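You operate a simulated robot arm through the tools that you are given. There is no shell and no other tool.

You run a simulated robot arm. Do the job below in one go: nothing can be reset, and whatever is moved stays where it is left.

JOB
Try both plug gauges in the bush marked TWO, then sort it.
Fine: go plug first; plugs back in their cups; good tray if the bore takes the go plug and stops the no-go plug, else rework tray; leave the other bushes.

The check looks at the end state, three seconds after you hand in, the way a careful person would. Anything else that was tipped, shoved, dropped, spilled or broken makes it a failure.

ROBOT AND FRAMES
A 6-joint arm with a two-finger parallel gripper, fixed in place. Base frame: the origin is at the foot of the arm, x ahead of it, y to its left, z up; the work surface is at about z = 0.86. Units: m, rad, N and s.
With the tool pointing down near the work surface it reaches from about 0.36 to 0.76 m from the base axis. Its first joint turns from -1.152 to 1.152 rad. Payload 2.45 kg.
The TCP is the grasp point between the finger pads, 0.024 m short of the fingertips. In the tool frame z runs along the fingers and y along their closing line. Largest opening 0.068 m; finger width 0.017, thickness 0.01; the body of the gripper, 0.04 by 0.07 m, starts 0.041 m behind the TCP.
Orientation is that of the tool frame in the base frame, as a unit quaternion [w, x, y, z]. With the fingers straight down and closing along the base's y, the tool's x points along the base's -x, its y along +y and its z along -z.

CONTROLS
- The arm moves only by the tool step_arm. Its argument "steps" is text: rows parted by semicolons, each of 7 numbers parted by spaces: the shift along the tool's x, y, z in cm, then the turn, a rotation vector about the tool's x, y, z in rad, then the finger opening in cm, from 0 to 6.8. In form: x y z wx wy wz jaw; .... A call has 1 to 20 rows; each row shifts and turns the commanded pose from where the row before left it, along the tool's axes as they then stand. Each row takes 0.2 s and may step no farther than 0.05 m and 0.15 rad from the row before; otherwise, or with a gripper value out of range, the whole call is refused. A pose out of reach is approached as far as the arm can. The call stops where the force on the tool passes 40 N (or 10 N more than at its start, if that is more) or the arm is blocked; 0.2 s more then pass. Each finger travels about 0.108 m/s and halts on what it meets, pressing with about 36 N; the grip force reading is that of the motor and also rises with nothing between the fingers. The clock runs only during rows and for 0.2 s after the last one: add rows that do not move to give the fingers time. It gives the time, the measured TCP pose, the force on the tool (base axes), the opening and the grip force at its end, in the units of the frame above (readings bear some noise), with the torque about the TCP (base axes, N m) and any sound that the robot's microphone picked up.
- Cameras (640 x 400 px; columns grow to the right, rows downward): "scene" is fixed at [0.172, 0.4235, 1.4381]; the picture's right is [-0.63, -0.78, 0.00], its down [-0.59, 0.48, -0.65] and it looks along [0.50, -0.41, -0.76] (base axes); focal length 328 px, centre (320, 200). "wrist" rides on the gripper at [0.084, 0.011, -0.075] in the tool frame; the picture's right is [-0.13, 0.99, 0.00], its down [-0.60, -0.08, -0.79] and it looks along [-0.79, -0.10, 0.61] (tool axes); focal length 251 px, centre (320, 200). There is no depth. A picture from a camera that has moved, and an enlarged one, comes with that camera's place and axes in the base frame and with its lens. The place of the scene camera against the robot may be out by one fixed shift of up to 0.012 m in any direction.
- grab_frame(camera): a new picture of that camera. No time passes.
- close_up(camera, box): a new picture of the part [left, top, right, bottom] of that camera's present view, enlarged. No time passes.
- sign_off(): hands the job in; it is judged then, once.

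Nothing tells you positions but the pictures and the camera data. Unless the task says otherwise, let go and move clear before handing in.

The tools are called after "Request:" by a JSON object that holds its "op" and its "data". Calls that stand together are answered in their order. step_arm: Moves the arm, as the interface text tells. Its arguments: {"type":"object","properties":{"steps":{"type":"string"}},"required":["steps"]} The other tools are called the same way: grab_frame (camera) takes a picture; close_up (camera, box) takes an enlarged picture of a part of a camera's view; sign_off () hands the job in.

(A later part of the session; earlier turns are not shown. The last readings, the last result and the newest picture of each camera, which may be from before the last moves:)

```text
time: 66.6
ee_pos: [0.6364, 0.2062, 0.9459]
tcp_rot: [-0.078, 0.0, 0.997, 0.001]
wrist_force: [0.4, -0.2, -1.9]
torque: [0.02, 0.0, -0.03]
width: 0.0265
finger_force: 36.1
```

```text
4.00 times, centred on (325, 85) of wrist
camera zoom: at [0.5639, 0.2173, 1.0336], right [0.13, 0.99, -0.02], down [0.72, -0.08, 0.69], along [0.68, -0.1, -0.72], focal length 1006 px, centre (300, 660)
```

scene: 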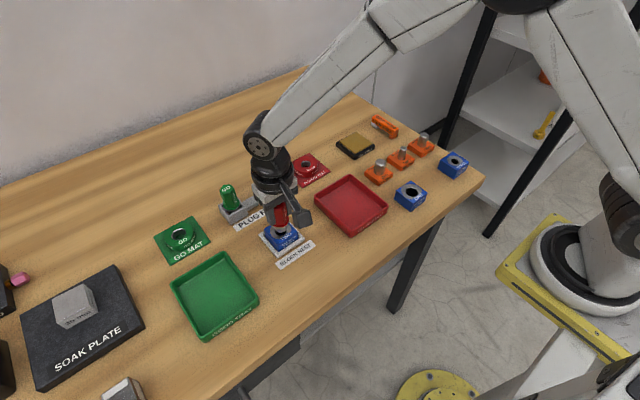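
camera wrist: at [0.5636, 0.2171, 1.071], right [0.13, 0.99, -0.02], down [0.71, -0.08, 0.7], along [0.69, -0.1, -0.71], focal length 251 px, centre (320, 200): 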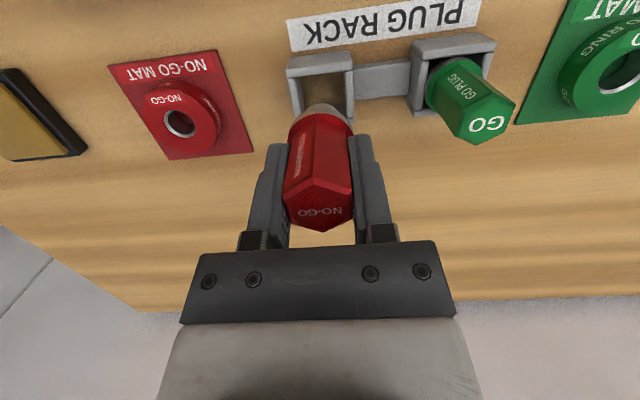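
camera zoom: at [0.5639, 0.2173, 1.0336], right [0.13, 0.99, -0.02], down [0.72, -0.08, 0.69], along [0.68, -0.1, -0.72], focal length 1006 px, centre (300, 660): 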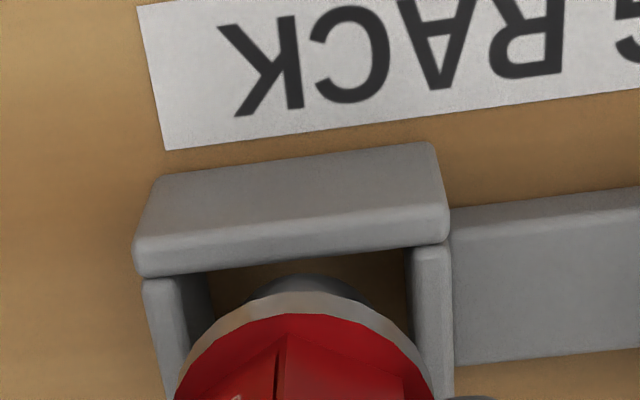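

The tip is entering the cup mouth. I take matching enlarged views of this cup and of the GO cup to compare the collar's offset against a correctly seated plug.

Request:
{"op": "close_up", "data": {"camera": "scene", "box": [262, 172, 302, 206]}}

Request:
{"op": "close_up", "data": {"camera": "scene", "box": [226, 197, 266, 231]}}

Request:
{"op": "close_up", "data": {"camera": "wrist", "box": [285, 75, 375, 140]}}

```text
11.76 times, centred on (282, 189) of scene
camera zoom: at [0.1721, 0.4235, 1.4381], right [-0.63, -0.78, 0.0], down [-0.59, 0.48, -0.65], along [0.5, -0.41, -0.76], focal length 3859 px, centre (767, 329)
```

zoom: 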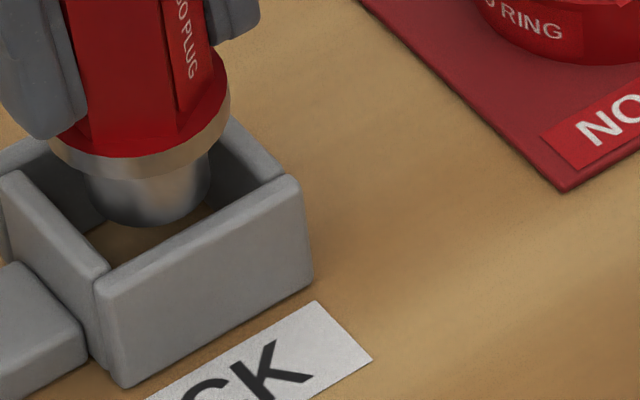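

```text
11.76 times, centred on (246, 214) of scene
camera zoom: at [0.1721, 0.4235, 1.4381], right [-0.63, -0.78, 0.0], down [-0.59, 0.48, -0.65], along [0.5, -0.41, -0.76], focal length 3859 px, centre (1191, 35)
```

zoom: 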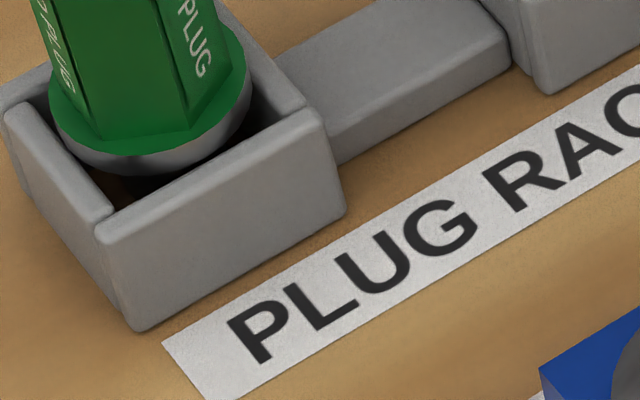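

```text
6.15 times, centred on (330, 108) of wrist
camera zoom: at [0.5639, 0.2173, 1.0336], right [0.13, 0.99, -0.02], down [0.72, -0.08, 0.69], along [0.68, -0.1, -0.72], focal length 1547 px, centre (258, 769)
```

zoom: 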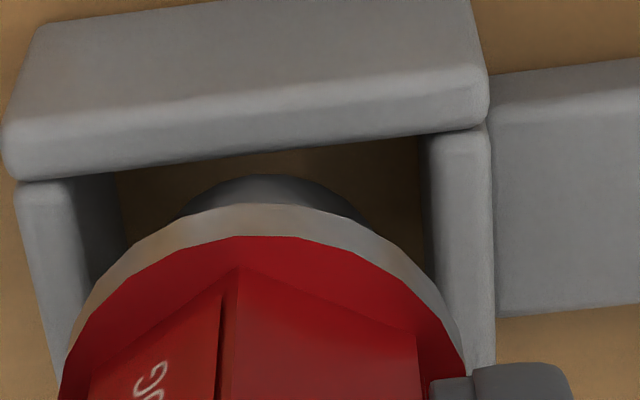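

In the wrist view the collar is centred left-right over the cup. I lower 1 cm in small steps, feeling for rim contact.

Request:
{"op": "step_arm", "data": {"steps": "-0.062 0 0.395 0 0 0 2.0; -0.047 0 0.296 0 0 0 2.0; -0.031 0 0.198 0 0 0 2.0; 0 0 0 0 0 0 2.0; 0 0 0 0 0 0 2.0"}}

Request:
{"op": "close_up", "data": {"camera": "scene", "box": [255, 170, 295, 210]}}

Request:
{"op": "close_up", "data": {"camera": "wrist", "box": [275, 75, 385, 150]}}

```text
time: 67.8
ee_pos: [0.6353, 0.2051, 0.9362]
tcp_rot: [-0.079, 0.0, 0.997, -0.001]
wrist_force: [-0.5, 0.0, -0.6]
torque: [0.0, -0.04, -0.01]
width: 0.0266
finger_force: 36.7
```

```text
10.00 times, centred on (275, 190) of scene
camera zoom: at [0.1721, 0.4235, 1.4381], right [-0.63, -0.78, 0.0], down [-0.59, 0.48, -0.65], along [0.5, -0.41, -0.76], focal length 3280 px, centre (770, 300)
```

zoom: 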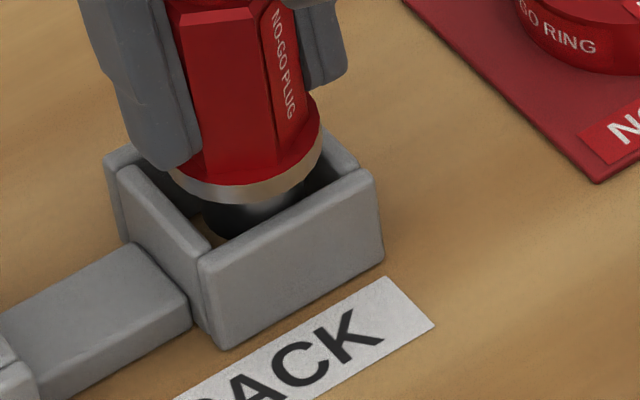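

```text
5.33 times, centred on (330, 112) of wrist
camera zoom: at [0.5631, 0.2168, 1.0238], right [0.13, 0.99, -0.02], down [0.72, -0.08, 0.69], along [0.68, -0.1, -0.72], focal length 1341 px, centre (267, 667)
```

zoom: 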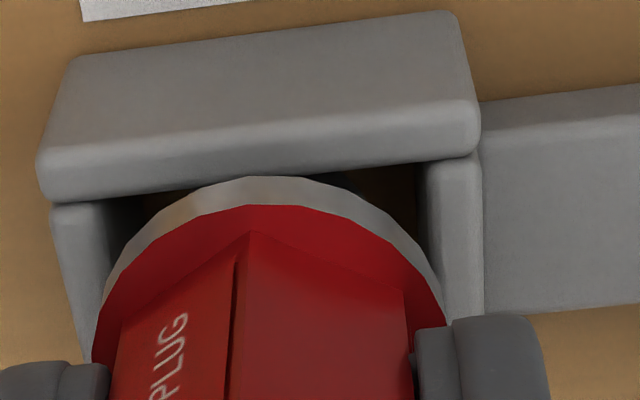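

Still no contact. I continue in 1 mm steps, checking force.

Request:
{"op": "step_arm", "data": {"steps": "-0.016 0 0.1 0 0 0 2.0; -0.016 0 0.1 0 0 0 2.0; -0.016 0 0.1 0 0 0 2.0; 0 0 0 0 0 0 2.0"}}

Request:
{"op": "close_up", "data": {"camera": "wrist", "box": [275, 75, 385, 150]}}

Request:
{"op": "close_up", "data": {"camera": "scene", "box": [255, 170, 295, 210]}}

```text
time: 68.8
ee_pos: [0.6356, 0.2047, 0.9335]
tcp_rot: [-0.079, -0.001, 0.997, 0.0]
wrist_force: [-0.6, -0.1, -1.4]
torque: [0.01, 0.04, 0.01]
width: 0.0268
finger_force: 36.2
```

```text
5.33 times, centred on (330, 112) of wrist
camera zoom: at [0.5632, 0.2165, 1.0207], right [0.13, 0.99, -0.02], down [0.72, -0.08, 0.69], along [0.68, -0.1, -0.72], focal length 1341 px, centre (267, 667)
```

zoom: 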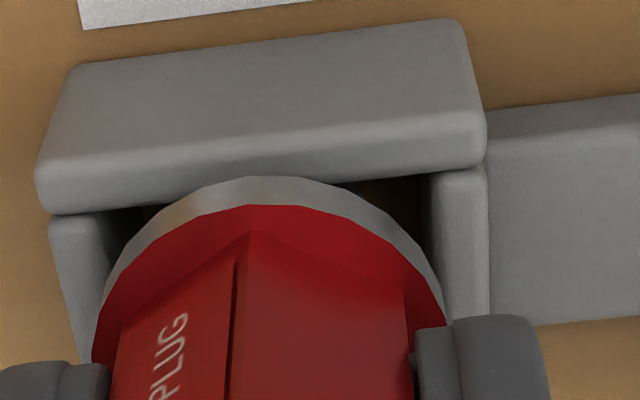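

```text
10.00 times, centred on (275, 190) of scene
camera zoom: at [0.1721, 0.4235, 1.4381], right [-0.63, -0.78, 0.0], down [-0.59, 0.48, -0.65], along [0.5, -0.41, -0.76], focal length 3280 px, centre (770, 300)
```

zoom: 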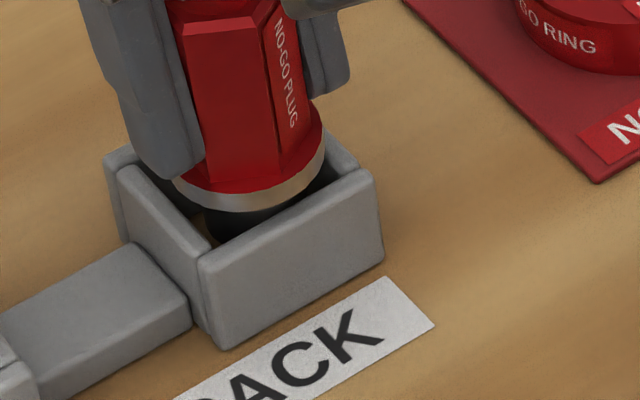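

The collar overlaps the near wall of the cup in this view, and comparison with the seated GO plug says it should go about 3.5 mm further in +x. I shift at this height and look again.

Request:
{"op": "step_arm", "data": {"steps": "-0.173 0.025 -0.027 0 0 0 2.0; -0.173 0.025 -0.027 0 0 0 2.0; 0 0 0 0 0 0 2.0; 0 0 0 0 0 0 2.0"}}

Request:
{"op": "close_up", "data": {"camera": "wrist", "box": [275, 75, 385, 150]}}

Request:
{"op": "close_up", "data": {"camera": "scene", "box": [262, 172, 302, 206]}}

```text
time: 69.8
ee_pos: [0.6385, 0.2051, 0.9335]
tcp_rot: [-0.077, 0.0, 0.997, 0.0]
wrist_force: [-0.3, 0.1, -1.9]
torque: [0.02, -0.01, -0.02]
width: 0.0268
finger_force: 36.1
```

```text
5.33 times, centred on (330, 112) of wrist
camera zoom: at [0.5669, 0.2168, 1.0202], right [0.13, 0.99, -0.02], down [0.72, -0.08, 0.69], along [0.68, -0.1, -0.72], focal length 1341 px, centre (267, 667)
```

zoom: 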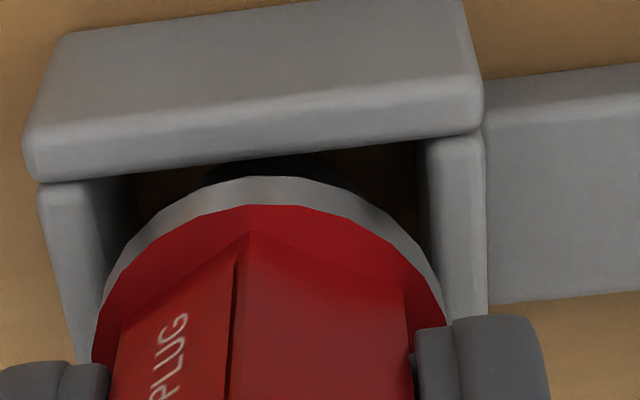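

```text
11.76 times, centred on (282, 189) of scene
camera zoom: at [0.1721, 0.4235, 1.4381], right [-0.63, -0.78, 0.0], down [-0.59, 0.48, -0.65], along [0.5, -0.41, -0.76], focal length 3859 px, centre (767, 329)
```

zoom: 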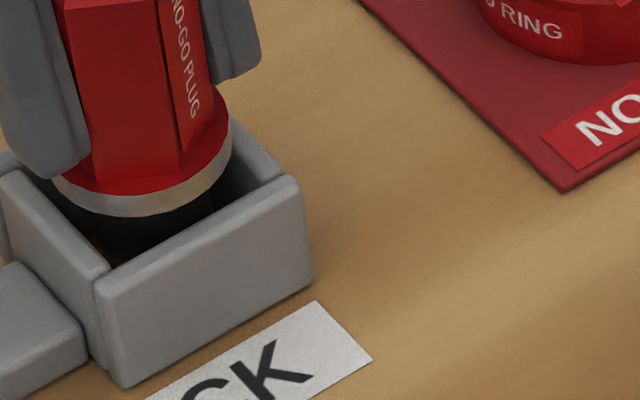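

I compare more carefully with high zoom on both cups before lowering further.

Request:
{"op": "close_up", "data": {"camera": "scene", "box": [262, 180, 288, 204]}}

Request:
{"op": "close_up", "data": {"camera": "scene", "box": [225, 196, 251, 220]}}

Request:
{"op": "close_up", "data": {"camera": "wrist", "box": [255, 90, 385, 240]}}

```text
16.00 times, centred on (275, 192) of scene
camera zoom: at [0.1721, 0.4235, 1.4381], right [-0.63, -0.78, 0.0], down [-0.59, 0.48, -0.65], along [0.5, -0.41, -0.76], focal length 5248 px, centre (1040, 328)
```

zoom: 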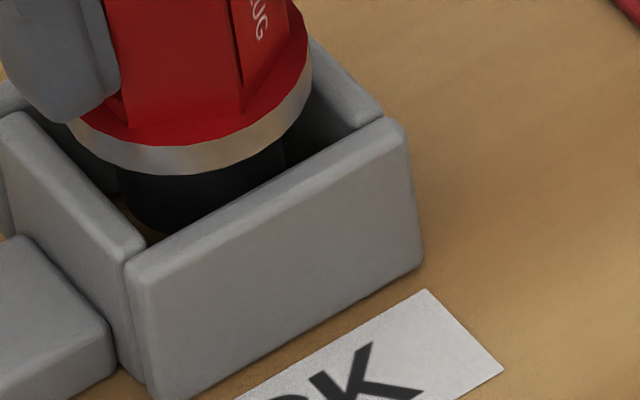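

```text
16.00 times, centred on (238, 208) of scene
camera zoom: at [0.1721, 0.4235, 1.4381], right [-0.63, -0.78, 0.0], down [-0.59, 0.48, -0.65], along [0.5, -0.41, -0.76], focal length 5248 px, centre (1632, 72)
```

zoom: 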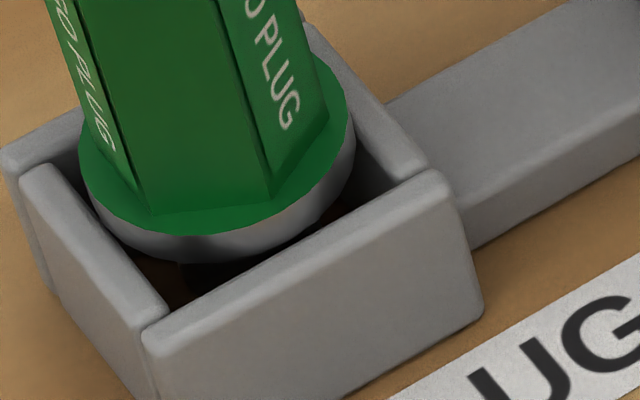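

```text
2.67 times, centred on (320, 165) of wrist
camera zoom: at [0.5669, 0.2168, 1.0202], right [0.13, 0.99, -0.02], down [0.72, -0.08, 0.69], along [0.68, -0.1, -0.72], focal length 670 px, centre (320, 293)
```

zoom: 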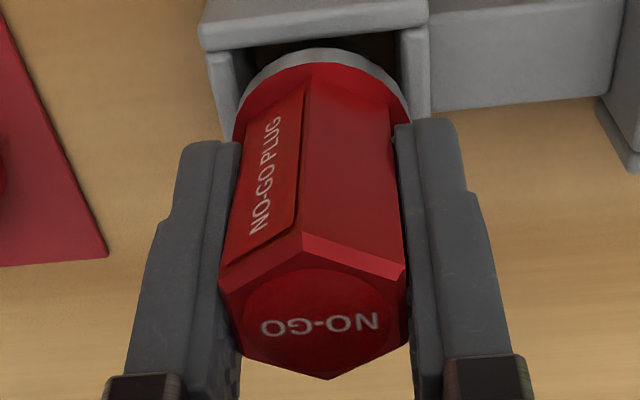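

By this closer comparison, lowering about 6–7 mm from here puts the plug at the same relative place as the seated GO plug. I nudge +1 mm in x and lower 3 mm.

Request:
{"op": "step_arm", "data": {"steps": "-0.1 0 -0.015 0 0 0 2.0; -0.016 0 0.1 0 0 0 2.0; -0.016 0 0.1 0 0 0 2.0; -0.016 0 0.1 0 0 0 2.0; 0 0 0 0 0 0 2.0"}}

Request:
{"op": "close_up", "data": {"camera": "wrist", "box": [275, 75, 385, 150]}}

Request:
{"op": "close_up", "data": {"camera": "scene", "box": [262, 180, 288, 204]}}

```text
time: 71.0
ee_pos: [0.6394, 0.2047, 0.9304]
tcp_rot: [-0.078, 0.0, 0.997, 0.0]
wrist_force: [-0.1, 0.1, -1.5]
torque: [0.01, 0.0, 0.0]
width: 0.0265
finger_force: 36.1
```

```text
5.33 times, centred on (330, 112) of wrist
camera zoom: at [0.5676, 0.2164, 1.0171], right [0.13, 0.99, -0.02], down [0.72, -0.08, 0.69], along [0.68, -0.1, -0.72], focal length 1341 px, centre (267, 667)
```

zoom: 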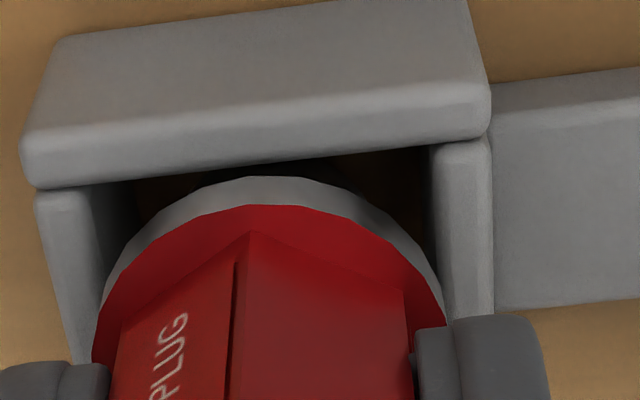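

```text
16.00 times, centred on (275, 192) of scene
camera zoom: at [0.1721, 0.4235, 1.4381], right [-0.63, -0.78, 0.0], down [-0.59, 0.48, -0.65], along [0.5, -0.41, -0.76], focal length 5248 px, centre (1040, 328)
```

zoom: 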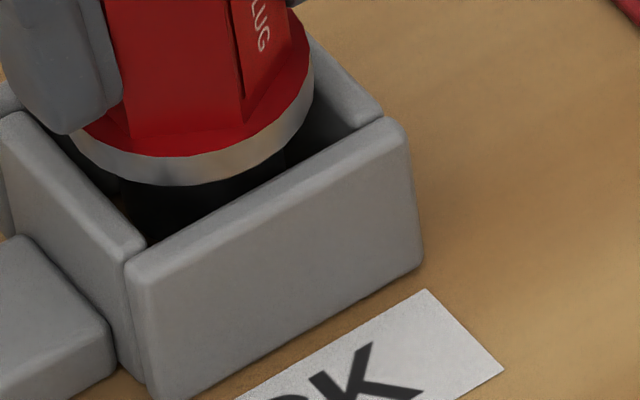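

No contact. I continue down 3 mm more.

Request:
{"op": "step_arm", "data": {"steps": "-0.016 0 0.1 0 0 0 2.0; -0.016 0 0.1 0 0 0 2.0; 0 0 0 0 0 0 2.0"}}

Request:
{"op": "close_up", "data": {"camera": "wrist", "box": [275, 75, 385, 150]}}

Request:
{"op": "close_up", "data": {"camera": "scene", "box": [262, 180, 288, 204]}}

```text
time: 71.8
ee_pos: [0.6394, 0.2044, 0.9292]
tcp_rot: [-0.077, 0.0, 0.997, 0.0]
wrist_force: [0.5, -0.7, -0.4]
torque: [0.01, 0.01, -0.01]
width: 0.0265
finger_force: 36.0
```

```text
5.33 times, centred on (330, 112) of wrist
camera zoom: at [0.5677, 0.2164, 1.0156], right [0.13, 0.99, -0.02], down [0.72, -0.08, 0.69], along [0.68, -0.1, -0.72], focal length 1341 px, centre (267, 667)
```

zoom: 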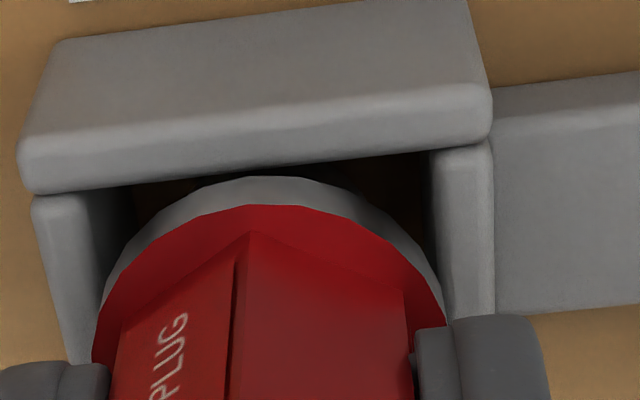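

```text
16.00 times, centred on (275, 192) of scene
camera zoom: at [0.1721, 0.4235, 1.4381], right [-0.63, -0.78, 0.0], down [-0.59, 0.48, -0.65], along [0.5, -0.41, -0.76], focal length 5248 px, centre (1040, 328)
```

zoom: 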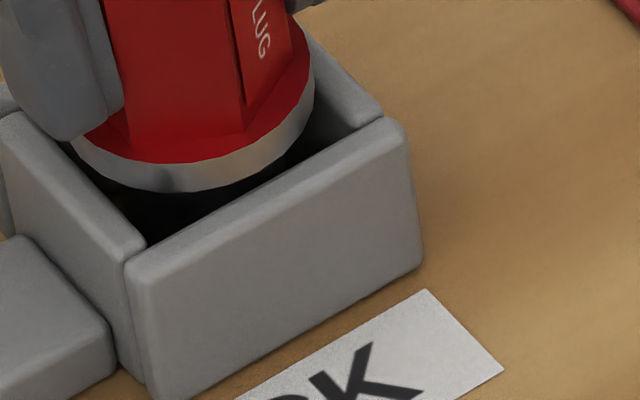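

Still free. Two more millimetres.

Request:
{"op": "step_arm", "data": {"steps": "-0.016 0 0.1 0 0 0 2.0; -0.016 0 0.1 0 0 0 2.0; 0 0 0 0 0 0 2.0"}}

Request:
{"op": "close_up", "data": {"camera": "wrist", "box": [275, 75, 385, 150]}}

Request:
{"op": "close_up", "data": {"camera": "scene", "box": [262, 180, 288, 204]}}

```text
time: 72.6
ee_pos: [0.6403, 0.2049, 0.9263]
tcp_rot: [-0.078, 0.0, 0.997, 0.0]
wrist_force: [-0.2, -0.6, -0.7]
torque: [0.01, -0.06, -0.02]
width: 0.0266
finger_force: 35.6
```

```text
5.33 times, centred on (330, 112) of wrist
camera zoom: at [0.5676, 0.2164, 1.0132], right [0.13, 0.99, -0.02], down [0.72, -0.08, 0.69], along [0.68, -0.1, -0.72], focal length 1341 px, centre (267, 667)
```

zoom: 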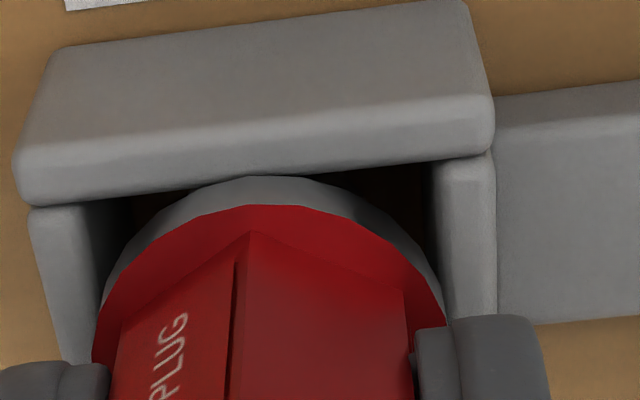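

```text
16.00 times, centred on (275, 192) of scene
camera zoom: at [0.1721, 0.4235, 1.4381], right [-0.63, -0.78, 0.0], down [-0.59, 0.48, -0.65], along [0.5, -0.41, -0.76], focal length 5248 px, centre (1040, 328)
```

zoom: 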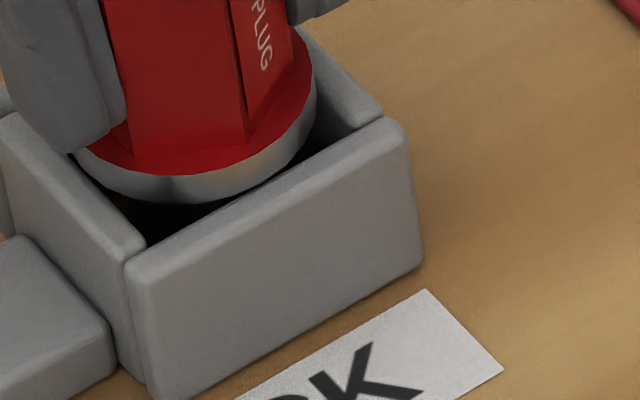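

Very close now. One millimetre at a time.

Request:
{"op": "step_arm", "data": {"steps": "-0.016 0 0.1 0 0 0 2.0; 0 0 0 0 0 0 2.0"}}

Request:
{"op": "close_up", "data": {"camera": "scene", "box": [262, 180, 288, 204]}}

Request:
{"op": "close_up", "data": {"camera": "wrist", "box": [275, 75, 385, 150]}}

```text
time: 73.2
ee_pos: [0.6411, 0.2048, 0.9256]
tcp_rot: [-0.078, 0.0, 0.997, -0.001]
wrist_force: [0.5, 0.0, -1.2]
torque: [0.0, -0.01, -0.01]
width: 0.0266
finger_force: 36.1
```

```text
16.00 times, centred on (275, 192) of scene
camera zoom: at [0.1721, 0.4235, 1.4381], right [-0.63, -0.78, 0.0], down [-0.59, 0.48, -0.65], along [0.5, -0.41, -0.76], focal length 5248 px, centre (1040, 328)
```

zoom: 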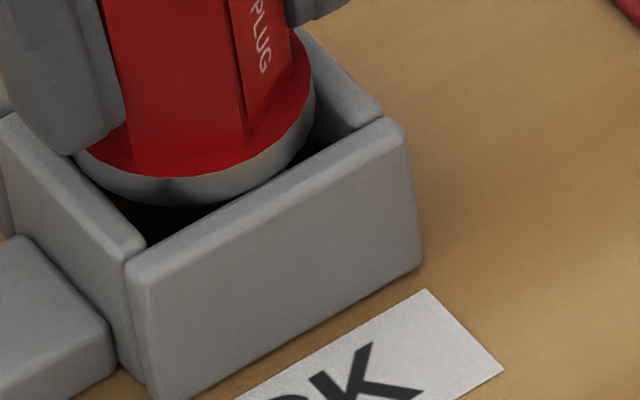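

```text
5.33 times, centred on (330, 112) of wrist
camera zoom: at [0.5682, 0.2163, 1.0123], right [0.13, 0.99, -0.02], down [0.72, -0.08, 0.69], along [0.68, -0.1, -0.72], focal length 1341 px, centre (267, 667)
```

zoom: 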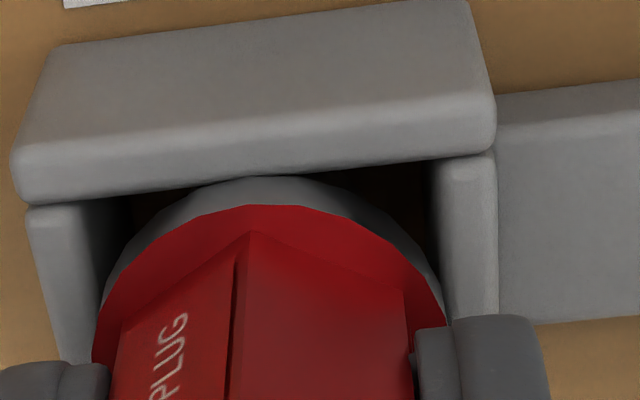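

Still no contact at TCP z ≈ 0.926. I go down another millimetre and hold.

Request:
{"op": "step_arm", "data": {"steps": "-0.016 0 0.1 0 0 0 2.0; 0 0 0 0 0 0 2.0"}}

Request:
{"op": "step_arm", "data": {"steps": "-0.016 0 0.1 0 0 0 2.0; 0 0 0 0 0 0 2.0"}}

Request:
{"op": "close_up", "data": {"camera": "scene", "box": [262, 180, 288, 204]}}

Request:
{"op": "close_up", "data": {"camera": "wrist", "box": [275, 75, 385, 150]}}

```text
time: 73.8
ee_pos: [0.6409, 0.2061, 0.9259]
tcp_rot: [-0.077, 0.0, 0.997, 0.0]
wrist_force: [-0.7, -2.4, 3.9]
torque: [-0.11, 0.03, 0.01]
width: 0.0266
finger_force: 36.1
```

```text
time: 74.4
ee_pos: [0.6406, 0.2063, 0.9252]
tcp_rot: [-0.076, 0.0, 0.997, 0.0]
wrist_force: [-5.9, -1.9, 15.4]
torque: [-0.05, 0.23, 0.0]
width: 0.0266
finger_force: 36.3
```

```text
16.00 times, centred on (275, 192) of scene
camera zoom: at [0.1716, 0.4234, 1.4382], right [-0.63, -0.78, 0.0], down [-0.59, 0.48, -0.65], along [0.5, -0.41, -0.76], focal length 5248 px, centre (1040, 328)
```

zoom: 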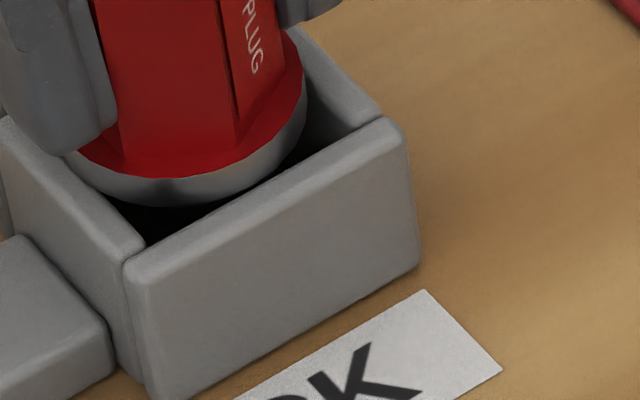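

```text
5.33 times, centred on (330, 112) of wrist
camera zoom: at [0.5686, 0.217, 1.0122], right [0.13, 0.99, -0.02], down [0.72, -0.08, 0.69], along [0.68, -0.1, -0.72], focal length 1341 px, centre (267, 667)
```

zoom: 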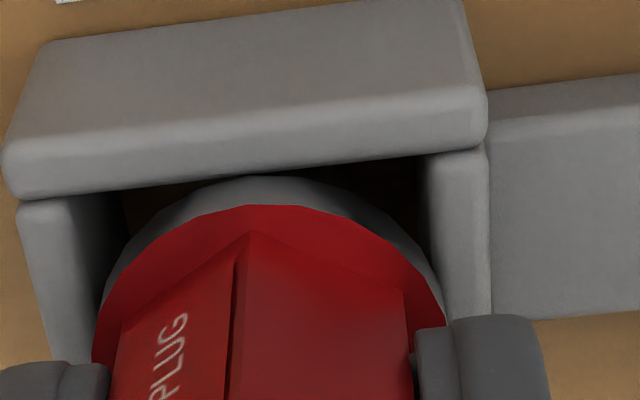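

Contact with the floor of the cup now (about 17 N, under the tip). I ease off most of the load and open the fingers just a hair, then look before opening further.

Request:
{"op": "step_arm", "data": {"steps": "0.012 0 -0.08 0 0 0 2.0; 0 0 0 0 0 0 2.0; 0 0 0 0 0 0 2.75; 0 0 0 0 0 0 2.75"}}

Request:
{"op": "close_up", "data": {"camera": "scene", "box": [255, 160, 295, 205]}}

Request:
{"op": "close_up", "data": {"camera": "wrist", "box": [255, 75, 385, 240]}}

```text
time: 75.4
ee_pos: [0.6402, 0.2049, 0.9236]
tcp_rot: [-0.078, 0.0, 0.997, 0.0]
wrist_force: [0.2, -0.2, 0.5]
torque: [-0.01, 0.0, 0.02]
width: 0.0274
finger_force: 0.0
```

```text
8.89 times, centred on (275, 182) of scene
camera zoom: at [0.172, 0.4235, 1.4381], right [-0.63, -0.78, 0.0], down [-0.59, 0.48, -0.65], along [0.5, -0.41, -0.76], focal length 2915 px, centre (720, 356)
```

zoom: 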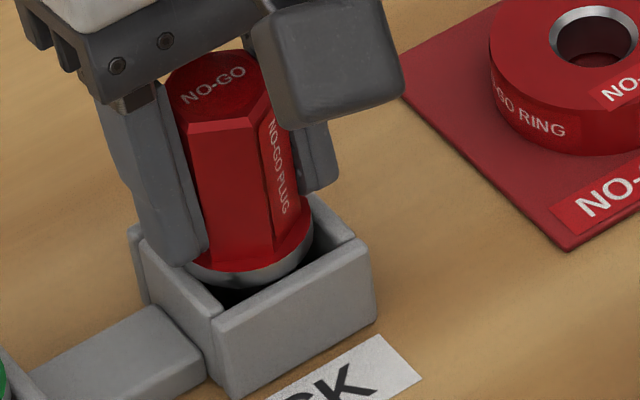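

```text
2.42 times, centred on (320, 158) of wrist
camera zoom: at [0.5677, 0.2174, 1.0109], right [0.13, 0.99, -0.02], down [0.72, -0.08, 0.69], along [0.68, -0.1, -0.72], focal length 610 px, centre (320, 303)
```

zoom: 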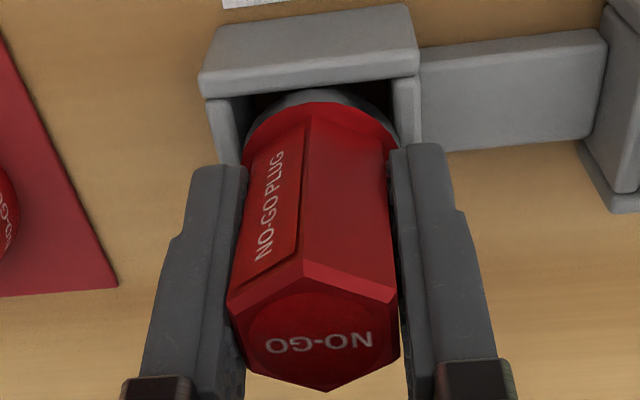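

The plug stands upright with the fingers just loose. I open a little more and look again.

Request:
{"op": "step_arm", "data": {"steps": "0 0 0 0 0 0 3.0; 0 0 0 0 0 0 3.0; 0 0 0 0 0 0 3.3; 0 0 0 0 0 0 3.3"}}

Request:
{"op": "close_up", "data": {"camera": "scene", "box": [255, 160, 295, 205]}}

Request:
{"op": "close_up", "data": {"camera": "wrist", "box": [255, 75, 385, 240]}}

```text
time: 76.4
ee_pos: [0.6416, 0.2064, 0.9244]
tcp_rot: [-0.078, 0.0, 0.997, 0.0]
wrist_force: [0.3, 0.0, 0.3]
torque: [0.04, 0.0, 0.0]
width: 0.0332
finger_force: 0.0
```

```text
8.89 times, centred on (275, 182) of scene
camera zoom: at [0.172, 0.4235, 1.4381], right [-0.63, -0.78, 0.0], down [-0.59, 0.48, -0.65], along [0.5, -0.41, -0.76], focal length 2915 px, centre (720, 356)
```

zoom: 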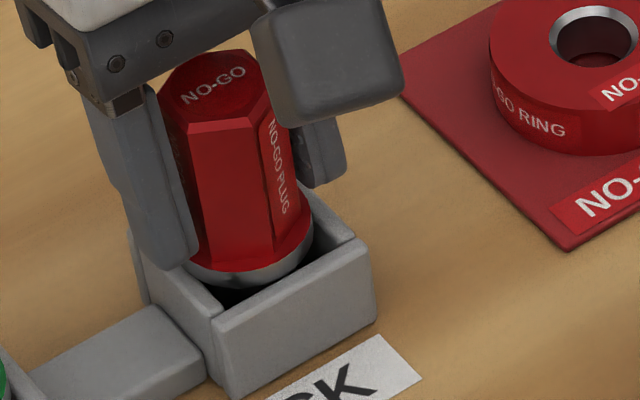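

```text
2.42 times, centred on (320, 158) of wrist
camera zoom: at [0.5679, 0.2174, 1.0113], right [0.13, 0.99, -0.02], down [0.72, -0.08, 0.69], along [0.68, -0.1, -0.72], focal length 610 px, centre (320, 303)
```

zoom: 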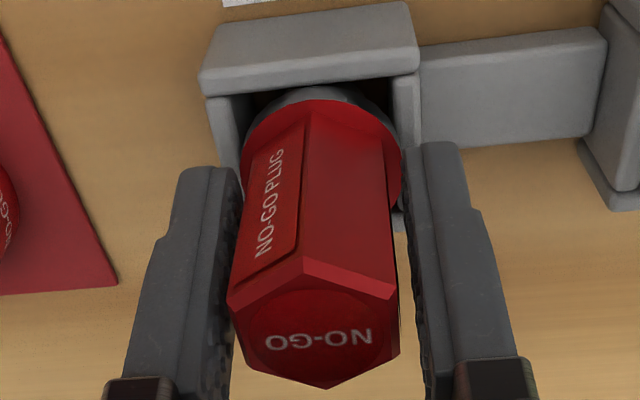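

It stands by itself. I open fully, rise straight up, and level the tool again.

Request:
{"op": "step_arm", "data": {"steps": "0 0 0 0 0 0 4.5; 0 0 0 0 0 0 6.8; 0 0 0 0 0 0 6.8; 0.155 0 -0.988 0 0 0 6.8; 0.31 0 -1.976 0 0 0 6.8; 0.31 0 -1.976 0 0 0 6.8; 0.31 0 -1.976 0 0 0 6.8; 0.31 0 -1.976 0 0 0 6.8; 0 0 0 0 -0.078 0 6.8; 0 0 0 0 -0.078 0 6.8; 0 0 0 0 0 0 6.8; 0 0 0 0 0 0 6.8"}}

Request:
{"op": "grab_frame", "data": {"camera": "wrist"}}

Request:
{"op": "close_up", "data": {"camera": "scene", "box": [210, 150, 310, 240]}}

```text
time: 79.0
ee_pos: [0.6417, 0.2055, 1.0156]
tcp_rot: [0.001, 0.0, 1.0, 0.0]
wrist_force: [0.1, 0.4, -0.2]
torque: [-0.04, 0.0, 0.01]
width: 0.0679
finger_force: 0.1
```

```text
taken
camera wrist: at [0.5556, 0.2171, 1.0896], right [0.13, 0.99, 0.0], down [0.6, -0.08, 0.79], along [0.79, -0.1, -0.61], focal length 251 px, centre (320, 200)
```

wrist: 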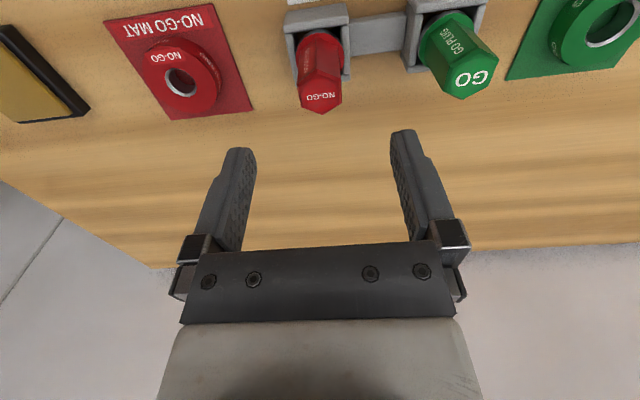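

```text
4.44 times, centred on (260, 195) of scene
camera zoom: at [0.172, 0.4235, 1.4381], right [-0.63, -0.78, 0.0], down [-0.59, 0.48, -0.65], along [0.5, -0.41, -0.76], focal length 1458 px, centre (587, 222)
```

zoom: 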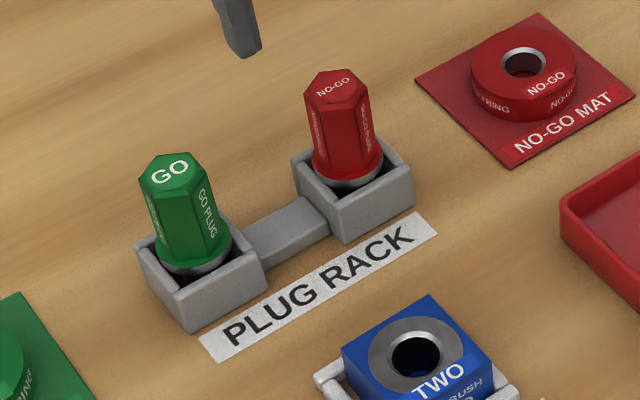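

Both plugs now stand upright in their cups. GO entered, NO-GO was stopped, so block TWO goes to the green GOOD tray. I move back for a clear look at the block in its nest.

Request:
{"op": "step_arm", "data": {"steps": "3.4 0.9 -0.7 0 0 0 6.8; 3.4 0.9 -0.7 0 0 0 6.8; 3.4 0.9 -0.7 0 0 0 6.8; 3.4 0.9 -0.7 0 0 0 6.8; 3.4 0.9 -0.7 0 0 0 6.8; 0 0 0 0 0 0 6.8; 0 0 0 0 0 0 6.8"}}

Request:
{"op": "grab_frame", "data": {"camera": "wrist"}}

Request:
{"op": "close_up", "data": {"camera": "wrist", "box": [270, 20, 390, 120]}}

Request:
{"op": "close_up", "data": {"camera": "scene", "box": [250, 200, 320, 265]}}

Request:
{"op": "close_up", "data": {"camera": "scene", "box": [160, 240, 270, 350]}}

```text
time: 80.6
ee_pos: [0.4764, 0.2492, 1.0496]
tcp_rot: [0.001, 0.0, 1.0, 0.0]
wrist_force: [-0.7, 0.0, 0.2]
torque: [0.03, 0.0, 0.03]
width: 0.0678
finger_force: 0.0
```

```text
taken
camera wrist: at [0.3902, 0.2608, 1.1246], right [0.13, 0.99, 0.0], down [0.6, -0.08, 0.79], along [0.79, -0.1, -0.61], focal length 251 px, centre (320, 200)
```

wrist: 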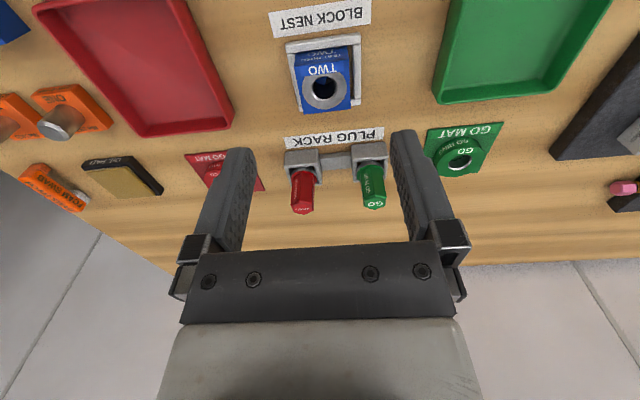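

```text
4.00 times, centred on (330, 70) of wrist
camera zoom: at [0.3902, 0.2608, 1.1246], right [0.13, 0.99, 0.0], down [0.6, -0.08, 0.79], along [0.79, -0.1, -0.61], focal length 1006 px, centre (280, 720)
```

zoom: 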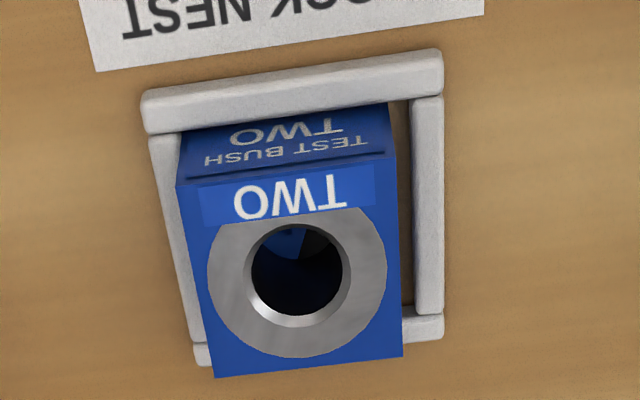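

```text
6.15 times, centred on (285, 232) of scene
camera zoom: at [0.172, 0.4235, 1.4381], right [-0.63, -0.78, 0.0], down [-0.59, 0.48, -0.65], along [0.5, -0.41, -0.76], focal length 2018 px, centre (535, 0)
```

zoom: 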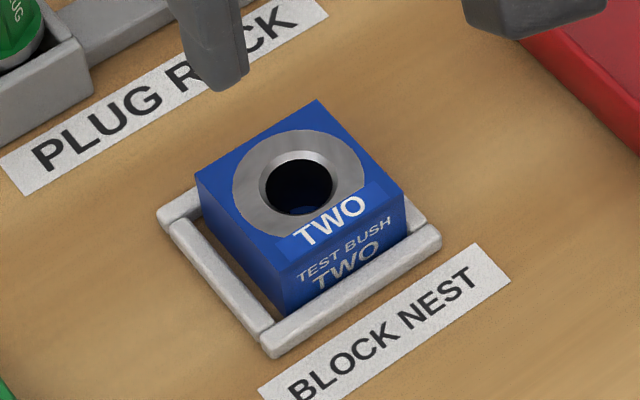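

```text
3.64 times, centred on (215, 295) of scene
camera zoom: at [0.172, 0.4235, 1.4381], right [-0.63, -0.78, 0.0], down [-0.59, 0.48, -0.65], along [0.5, -0.41, -0.76], focal length 1193 px, centre (702, -146)
```

zoom: 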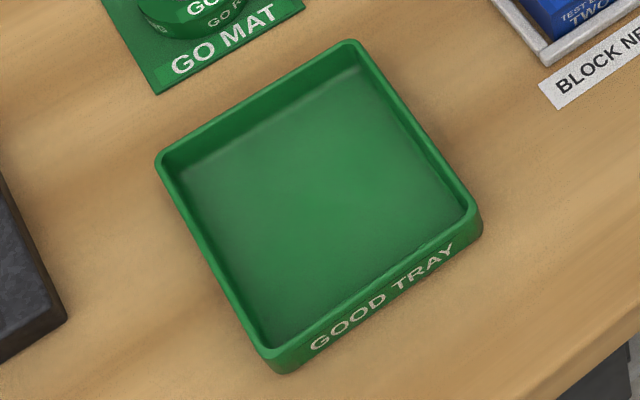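

Block TWO is about 49 mm square at (0.517, 0.2485), sitting flat against the −y wall of the low nest. I go above it with open fingers, stopping with the fingertips above the block top.

Request:
{"op": "step_arm", "data": {"steps": "-2.1 0 0 0 0 0 6.8; -2.1 0 0 0 0 0 6.8; 0 0 3 0 0 0 6.8; 0 0 3 0 0 0 6.8; 0 0 3 0 0 0 6.8; 0 0 2.5 0 0 0 6.8; 0 0 0 0 0 0 6.8; 0 0 0 0 0 0 6.8"}}

Request:
{"op": "grab_frame", "data": {"camera": "wrist"}}

Request:
{"op": "close_up", "data": {"camera": "scene", "box": [245, 190, 325, 265]}}

```text
time: 82.4
ee_pos: [0.515, 0.2514, 0.9338]
tcp_rot: [0.002, 0.0, 1.0, -0.001]
wrist_force: [0.5, 0.4, -0.2]
torque: [-0.01, -0.03, 0.04]
width: 0.0677
finger_force: 0.0
```

```text
taken
camera wrist: at [0.429, 0.2632, 1.0086], right [0.13, 0.99, 0.0], down [0.6, -0.08, 0.79], along [0.79, -0.1, -0.61], focal length 251 px, centre (320, 200)
```

wrist: 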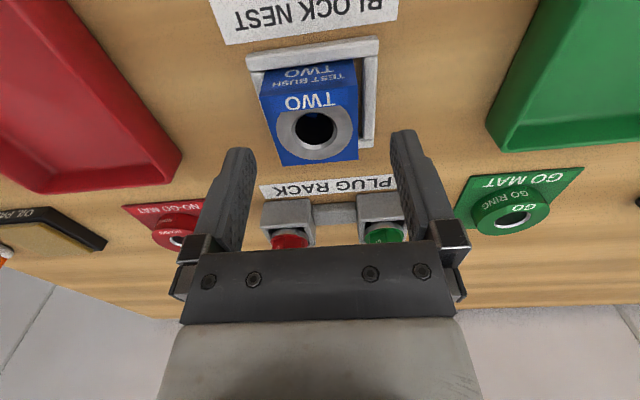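

```text
5.33 times, centred on (285, 228) of scene
camera zoom: at [0.172, 0.4235, 1.4381], right [-0.63, -0.78, 0.0], down [-0.59, 0.48, -0.65], along [0.5, -0.41, -0.76], focal length 1749 px, centre (507, 53)
```

zoom: 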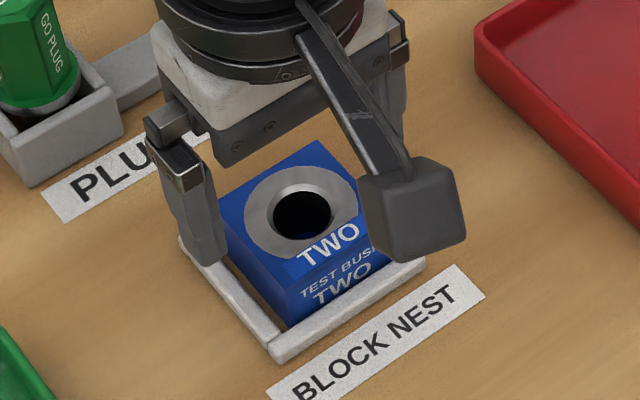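

The block is 3 mm further in +x and 3 mm toward −y of the gripper centre. I correct and lower to about 16 mm below the block top edge, staying above the nest walls.

Request:
{"op": "step_arm", "data": {"steps": "-0.3 -0.3 0 0 0 0 6.8; 0 0 1.2 0 0 0 6.8; 0 0 1.0 0 0 0 6.8; 0 0 0.8 0 0 0 6.8; 0 0 0 0 0 0 6.8; 0 0 0 0 0 0 6.8"}}

Request:
{"op": "grab_frame", "data": {"camera": "wrist"}}

Request:
{"op": "close_up", "data": {"camera": "scene", "box": [245, 190, 325, 265]}}

```text
time: 83.8
ee_pos: [0.516, 0.2484, 0.9061]
tcp_rot: [0.001, -0.001, 1.0, 0.0]
wrist_force: [-0.9, 0.6, 0.5]
torque: [-0.01, -0.01, -0.02]
width: 0.0679
finger_force: 0.2
```

```text
taken
camera wrist: at [0.4317, 0.2601, 0.9798], right [0.13, 0.99, 0.0], down [0.6, -0.08, 0.79], along [0.79, -0.1, -0.61], focal length 251 px, centre (320, 200)
```

wrist: 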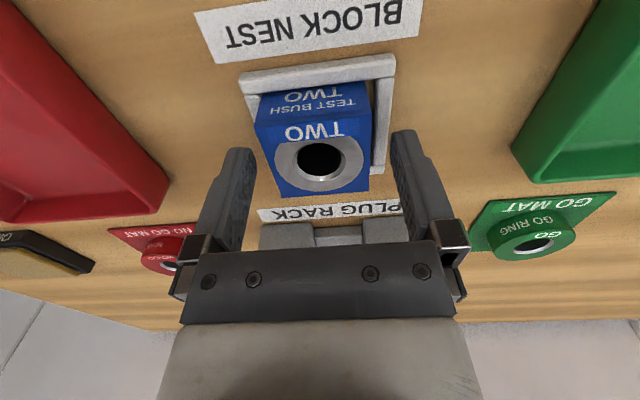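

```text
5.33 times, centred on (285, 228) of scene
camera zoom: at [0.172, 0.4235, 1.4381], right [-0.63, -0.78, 0.0], down [-0.59, 0.48, -0.65], along [0.5, -0.41, -0.76], focal length 1749 px, centre (507, 53)
```

zoom: 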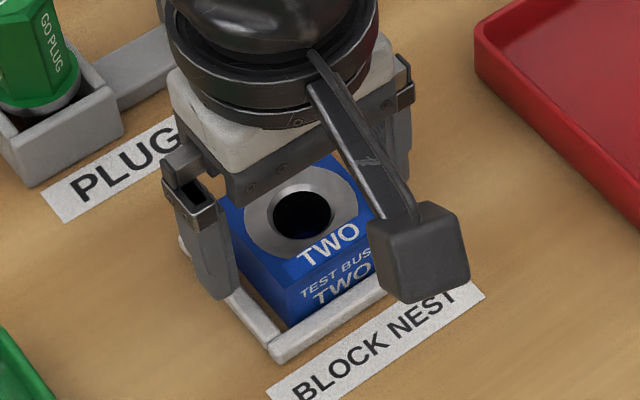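

Fingertips straddle the block well with even gaps. I lower another 5 mm carefully and then close.

Request:
{"op": "step_arm", "data": {"steps": "0 0 0.2 0 0 0 6.8; 0 0 0.2 0 0 0 6.8; 0 0 0.1 0 0 0 6.8; 0 0 0 0 0 0 6.8"}}

Request:
{"op": "grab_frame", "data": {"camera": "wrist"}}

Request:
{"op": "close_up", "data": {"camera": "scene", "box": [255, 205, 305, 255]}}

```text
time: 84.8
ee_pos: [0.5158, 0.2482, 0.8996]
tcp_rot: [0.001, 0.0, 1.0, 0.0]
wrist_force: [0.5, -0.1, 0.0]
torque: [0.01, -0.02, 0.02]
width: 0.0682
finger_force: 0.1
```

```text
taken
camera wrist: at [0.4313, 0.2591, 0.9754], right [0.13, 0.99, 0.0], down [0.6, -0.08, 0.79], along [0.79, -0.1, -0.61], focal length 251 px, centre (320, 200)
```

wrist: 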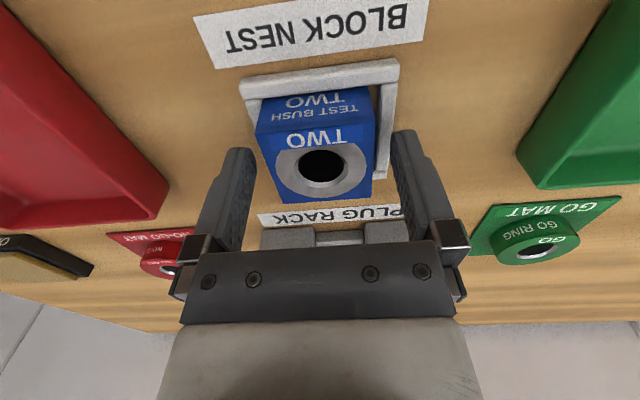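

```text
8.00 times, centred on (280, 230) of scene
camera zoom: at [0.172, 0.4235, 1.4381], right [-0.63, -0.78, 0.0], down [-0.59, 0.48, -0.65], along [0.5, -0.41, -0.76], focal length 2624 px, centre (640, -40)
```

zoom: 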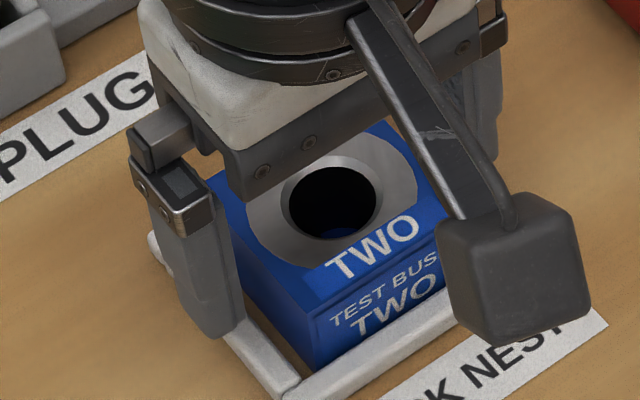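

No contact with the nest. I shift 2 mm to +y so that the block is pushed away from the nest wall rather than into it, then close.

Request:
{"op": "step_arm", "data": {"steps": "0 0.2 0 0 0 0 6.8; 0 0 0 0 0 0 6.8; 0 0 0 0 0 0 5.6; 0 0 0 0 0 0 4.6; 0 0 0 0 0 0 4.0; 0 0 0 0 0 0 4.0"}}

Request:
{"op": "grab_frame", "data": {"camera": "wrist"}}

Request:
{"op": "close_up", "data": {"camera": "scene", "box": [255, 205, 305, 255]}}

```text
time: 86.2
ee_pos: [0.5163, 0.2491, 0.8997]
tcp_rot: [0.001, -0.001, 1.0, -0.001]
wrist_force: [0.2, -2.1, 1.8]
torque: [-0.17, 0.11, 0.04]
width: 0.0499
finger_force: 36.0
```

```text
taken
camera wrist: at [0.4305, 0.2609, 0.975], right [0.13, 0.99, 0.0], down [0.6, -0.08, 0.79], along [0.79, -0.1, -0.61], focal length 251 px, centre (320, 200)
```

wrist: 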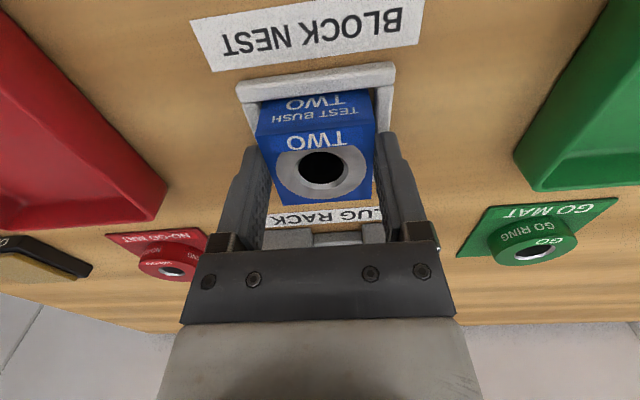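

```text
8.00 times, centred on (280, 230) of scene
camera zoom: at [0.172, 0.4235, 1.4381], right [-0.63, -0.78, 0.0], down [-0.59, 0.48, -0.65], along [0.5, -0.41, -0.76], focal length 2624 px, centre (640, -40)
```

zoom: 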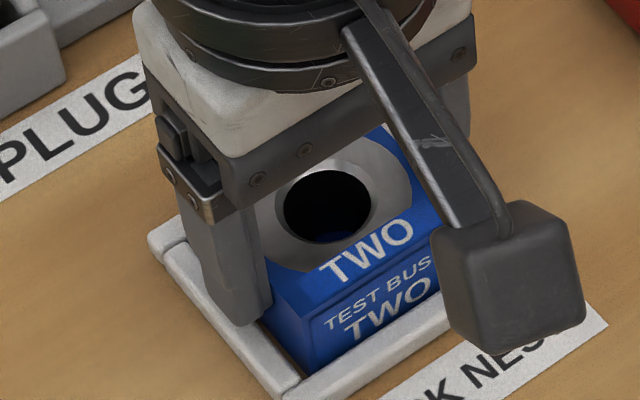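

Gripped (50 mm wide). I lift gently and check that it comes up level.

Request:
{"op": "step_arm", "data": {"steps": "0 0 -0.3 0 0 0 4.0; 0 0 -0.7 0 0 0 4.0; 0 0 -1 0 0 0 4.0; 0 0 0 0 0 0 4.0"}}

Request:
{"op": "grab_frame", "data": {"camera": "wrist"}}

Request:
{"op": "close_up", "data": {"camera": "scene", "box": [245, 190, 325, 265]}}

```text
time: 87.2
ee_pos: [0.5175, 0.2495, 0.9197]
tcp_rot: [0.0, -0.001, 1.0, 0.001]
wrist_force: [1.2, 0.1, -4.4]
torque: [-0.01, 0.01, 0.01]
width: 0.0497
finger_force: 35.8
```

```text
taken
camera wrist: at [0.4313, 0.2603, 0.9946], right [0.13, 0.99, 0.0], down [0.6, -0.08, 0.79], along [0.79, -0.1, -0.61], focal length 251 px, centre (320, 200)
```

wrist: 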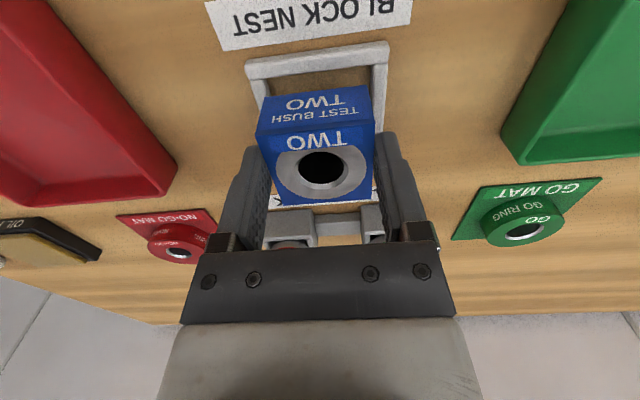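

```text
5.33 times, centred on (285, 228) of scene
camera zoom: at [0.1721, 0.4235, 1.4381], right [-0.63, -0.78, 0.0], down [-0.59, 0.48, -0.65], along [0.5, -0.41, -0.76], focal length 1749 px, centre (507, 53)
```

zoom: 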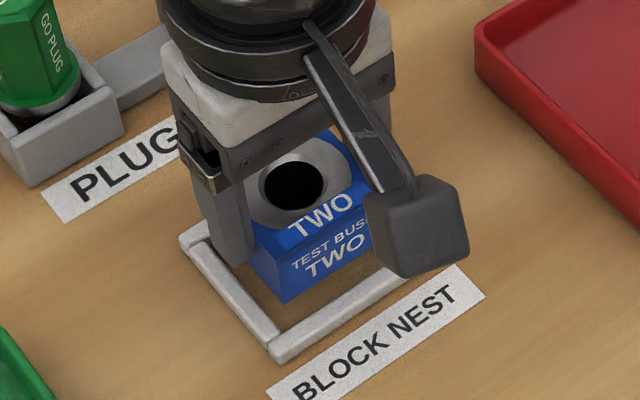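

The block comes up level. I raise it 7 cm and carry it over toward the green tray, then look at the tray position from the wrist camera.

Request:
{"op": "step_arm", "data": {"steps": "0 0 -2 0 0 0 4.0; 0 0 -2.5 0 0 0 4.0; 0 0 -2.5 0 0 0 4.0; 0.5 3.2 0 0 0 0 4.0; 0.5 3.2 0 0 0 0 4.0; 0.5 3.2 0 0 0 0 4.0; 0.5 3.2 0 0 0 0 4.0; 0.5 3.2 0 0 0 0 4.0; 0 0 0 0 0 0 4.0; 0 0 0 0 0 0 4.0"}}

Request:
{"op": "grab_frame", "data": {"camera": "wrist"}}

Request:
{"op": "grab_frame", "data": {"camera": "scene"}}

```text
time: 89.4
ee_pos: [0.4895, 0.4083, 0.9924]
tcp_rot: [0.0, -0.001, 1.0, 0.0]
wrist_force: [0.0, -0.4, -4.1]
torque: [0.02, 0.05, 0.04]
width: 0.0498
finger_force: 36.5
```

```text
taken
camera wrist: at [0.4042, 0.4197, 1.0669], right [0.13, 0.99, 0.0], down [0.6, -0.08, 0.79], along [0.79, -0.1, -0.61], focal length 251 px, centre (320, 200)
```

wrist: 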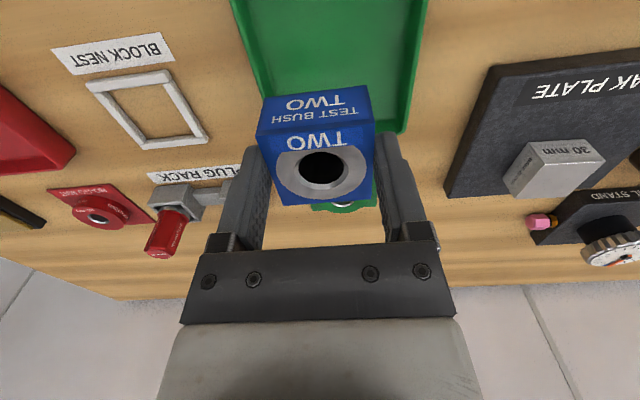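

```text
taken
```

scene: 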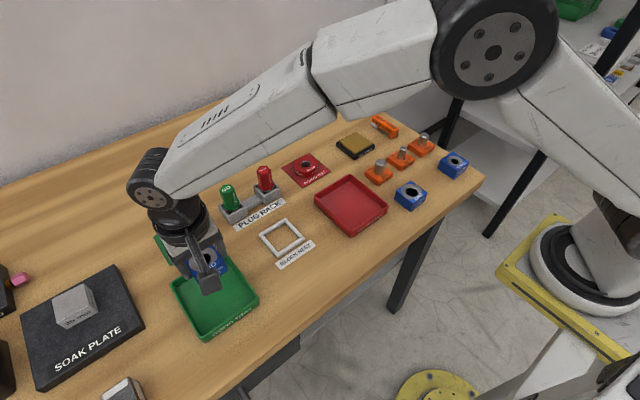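

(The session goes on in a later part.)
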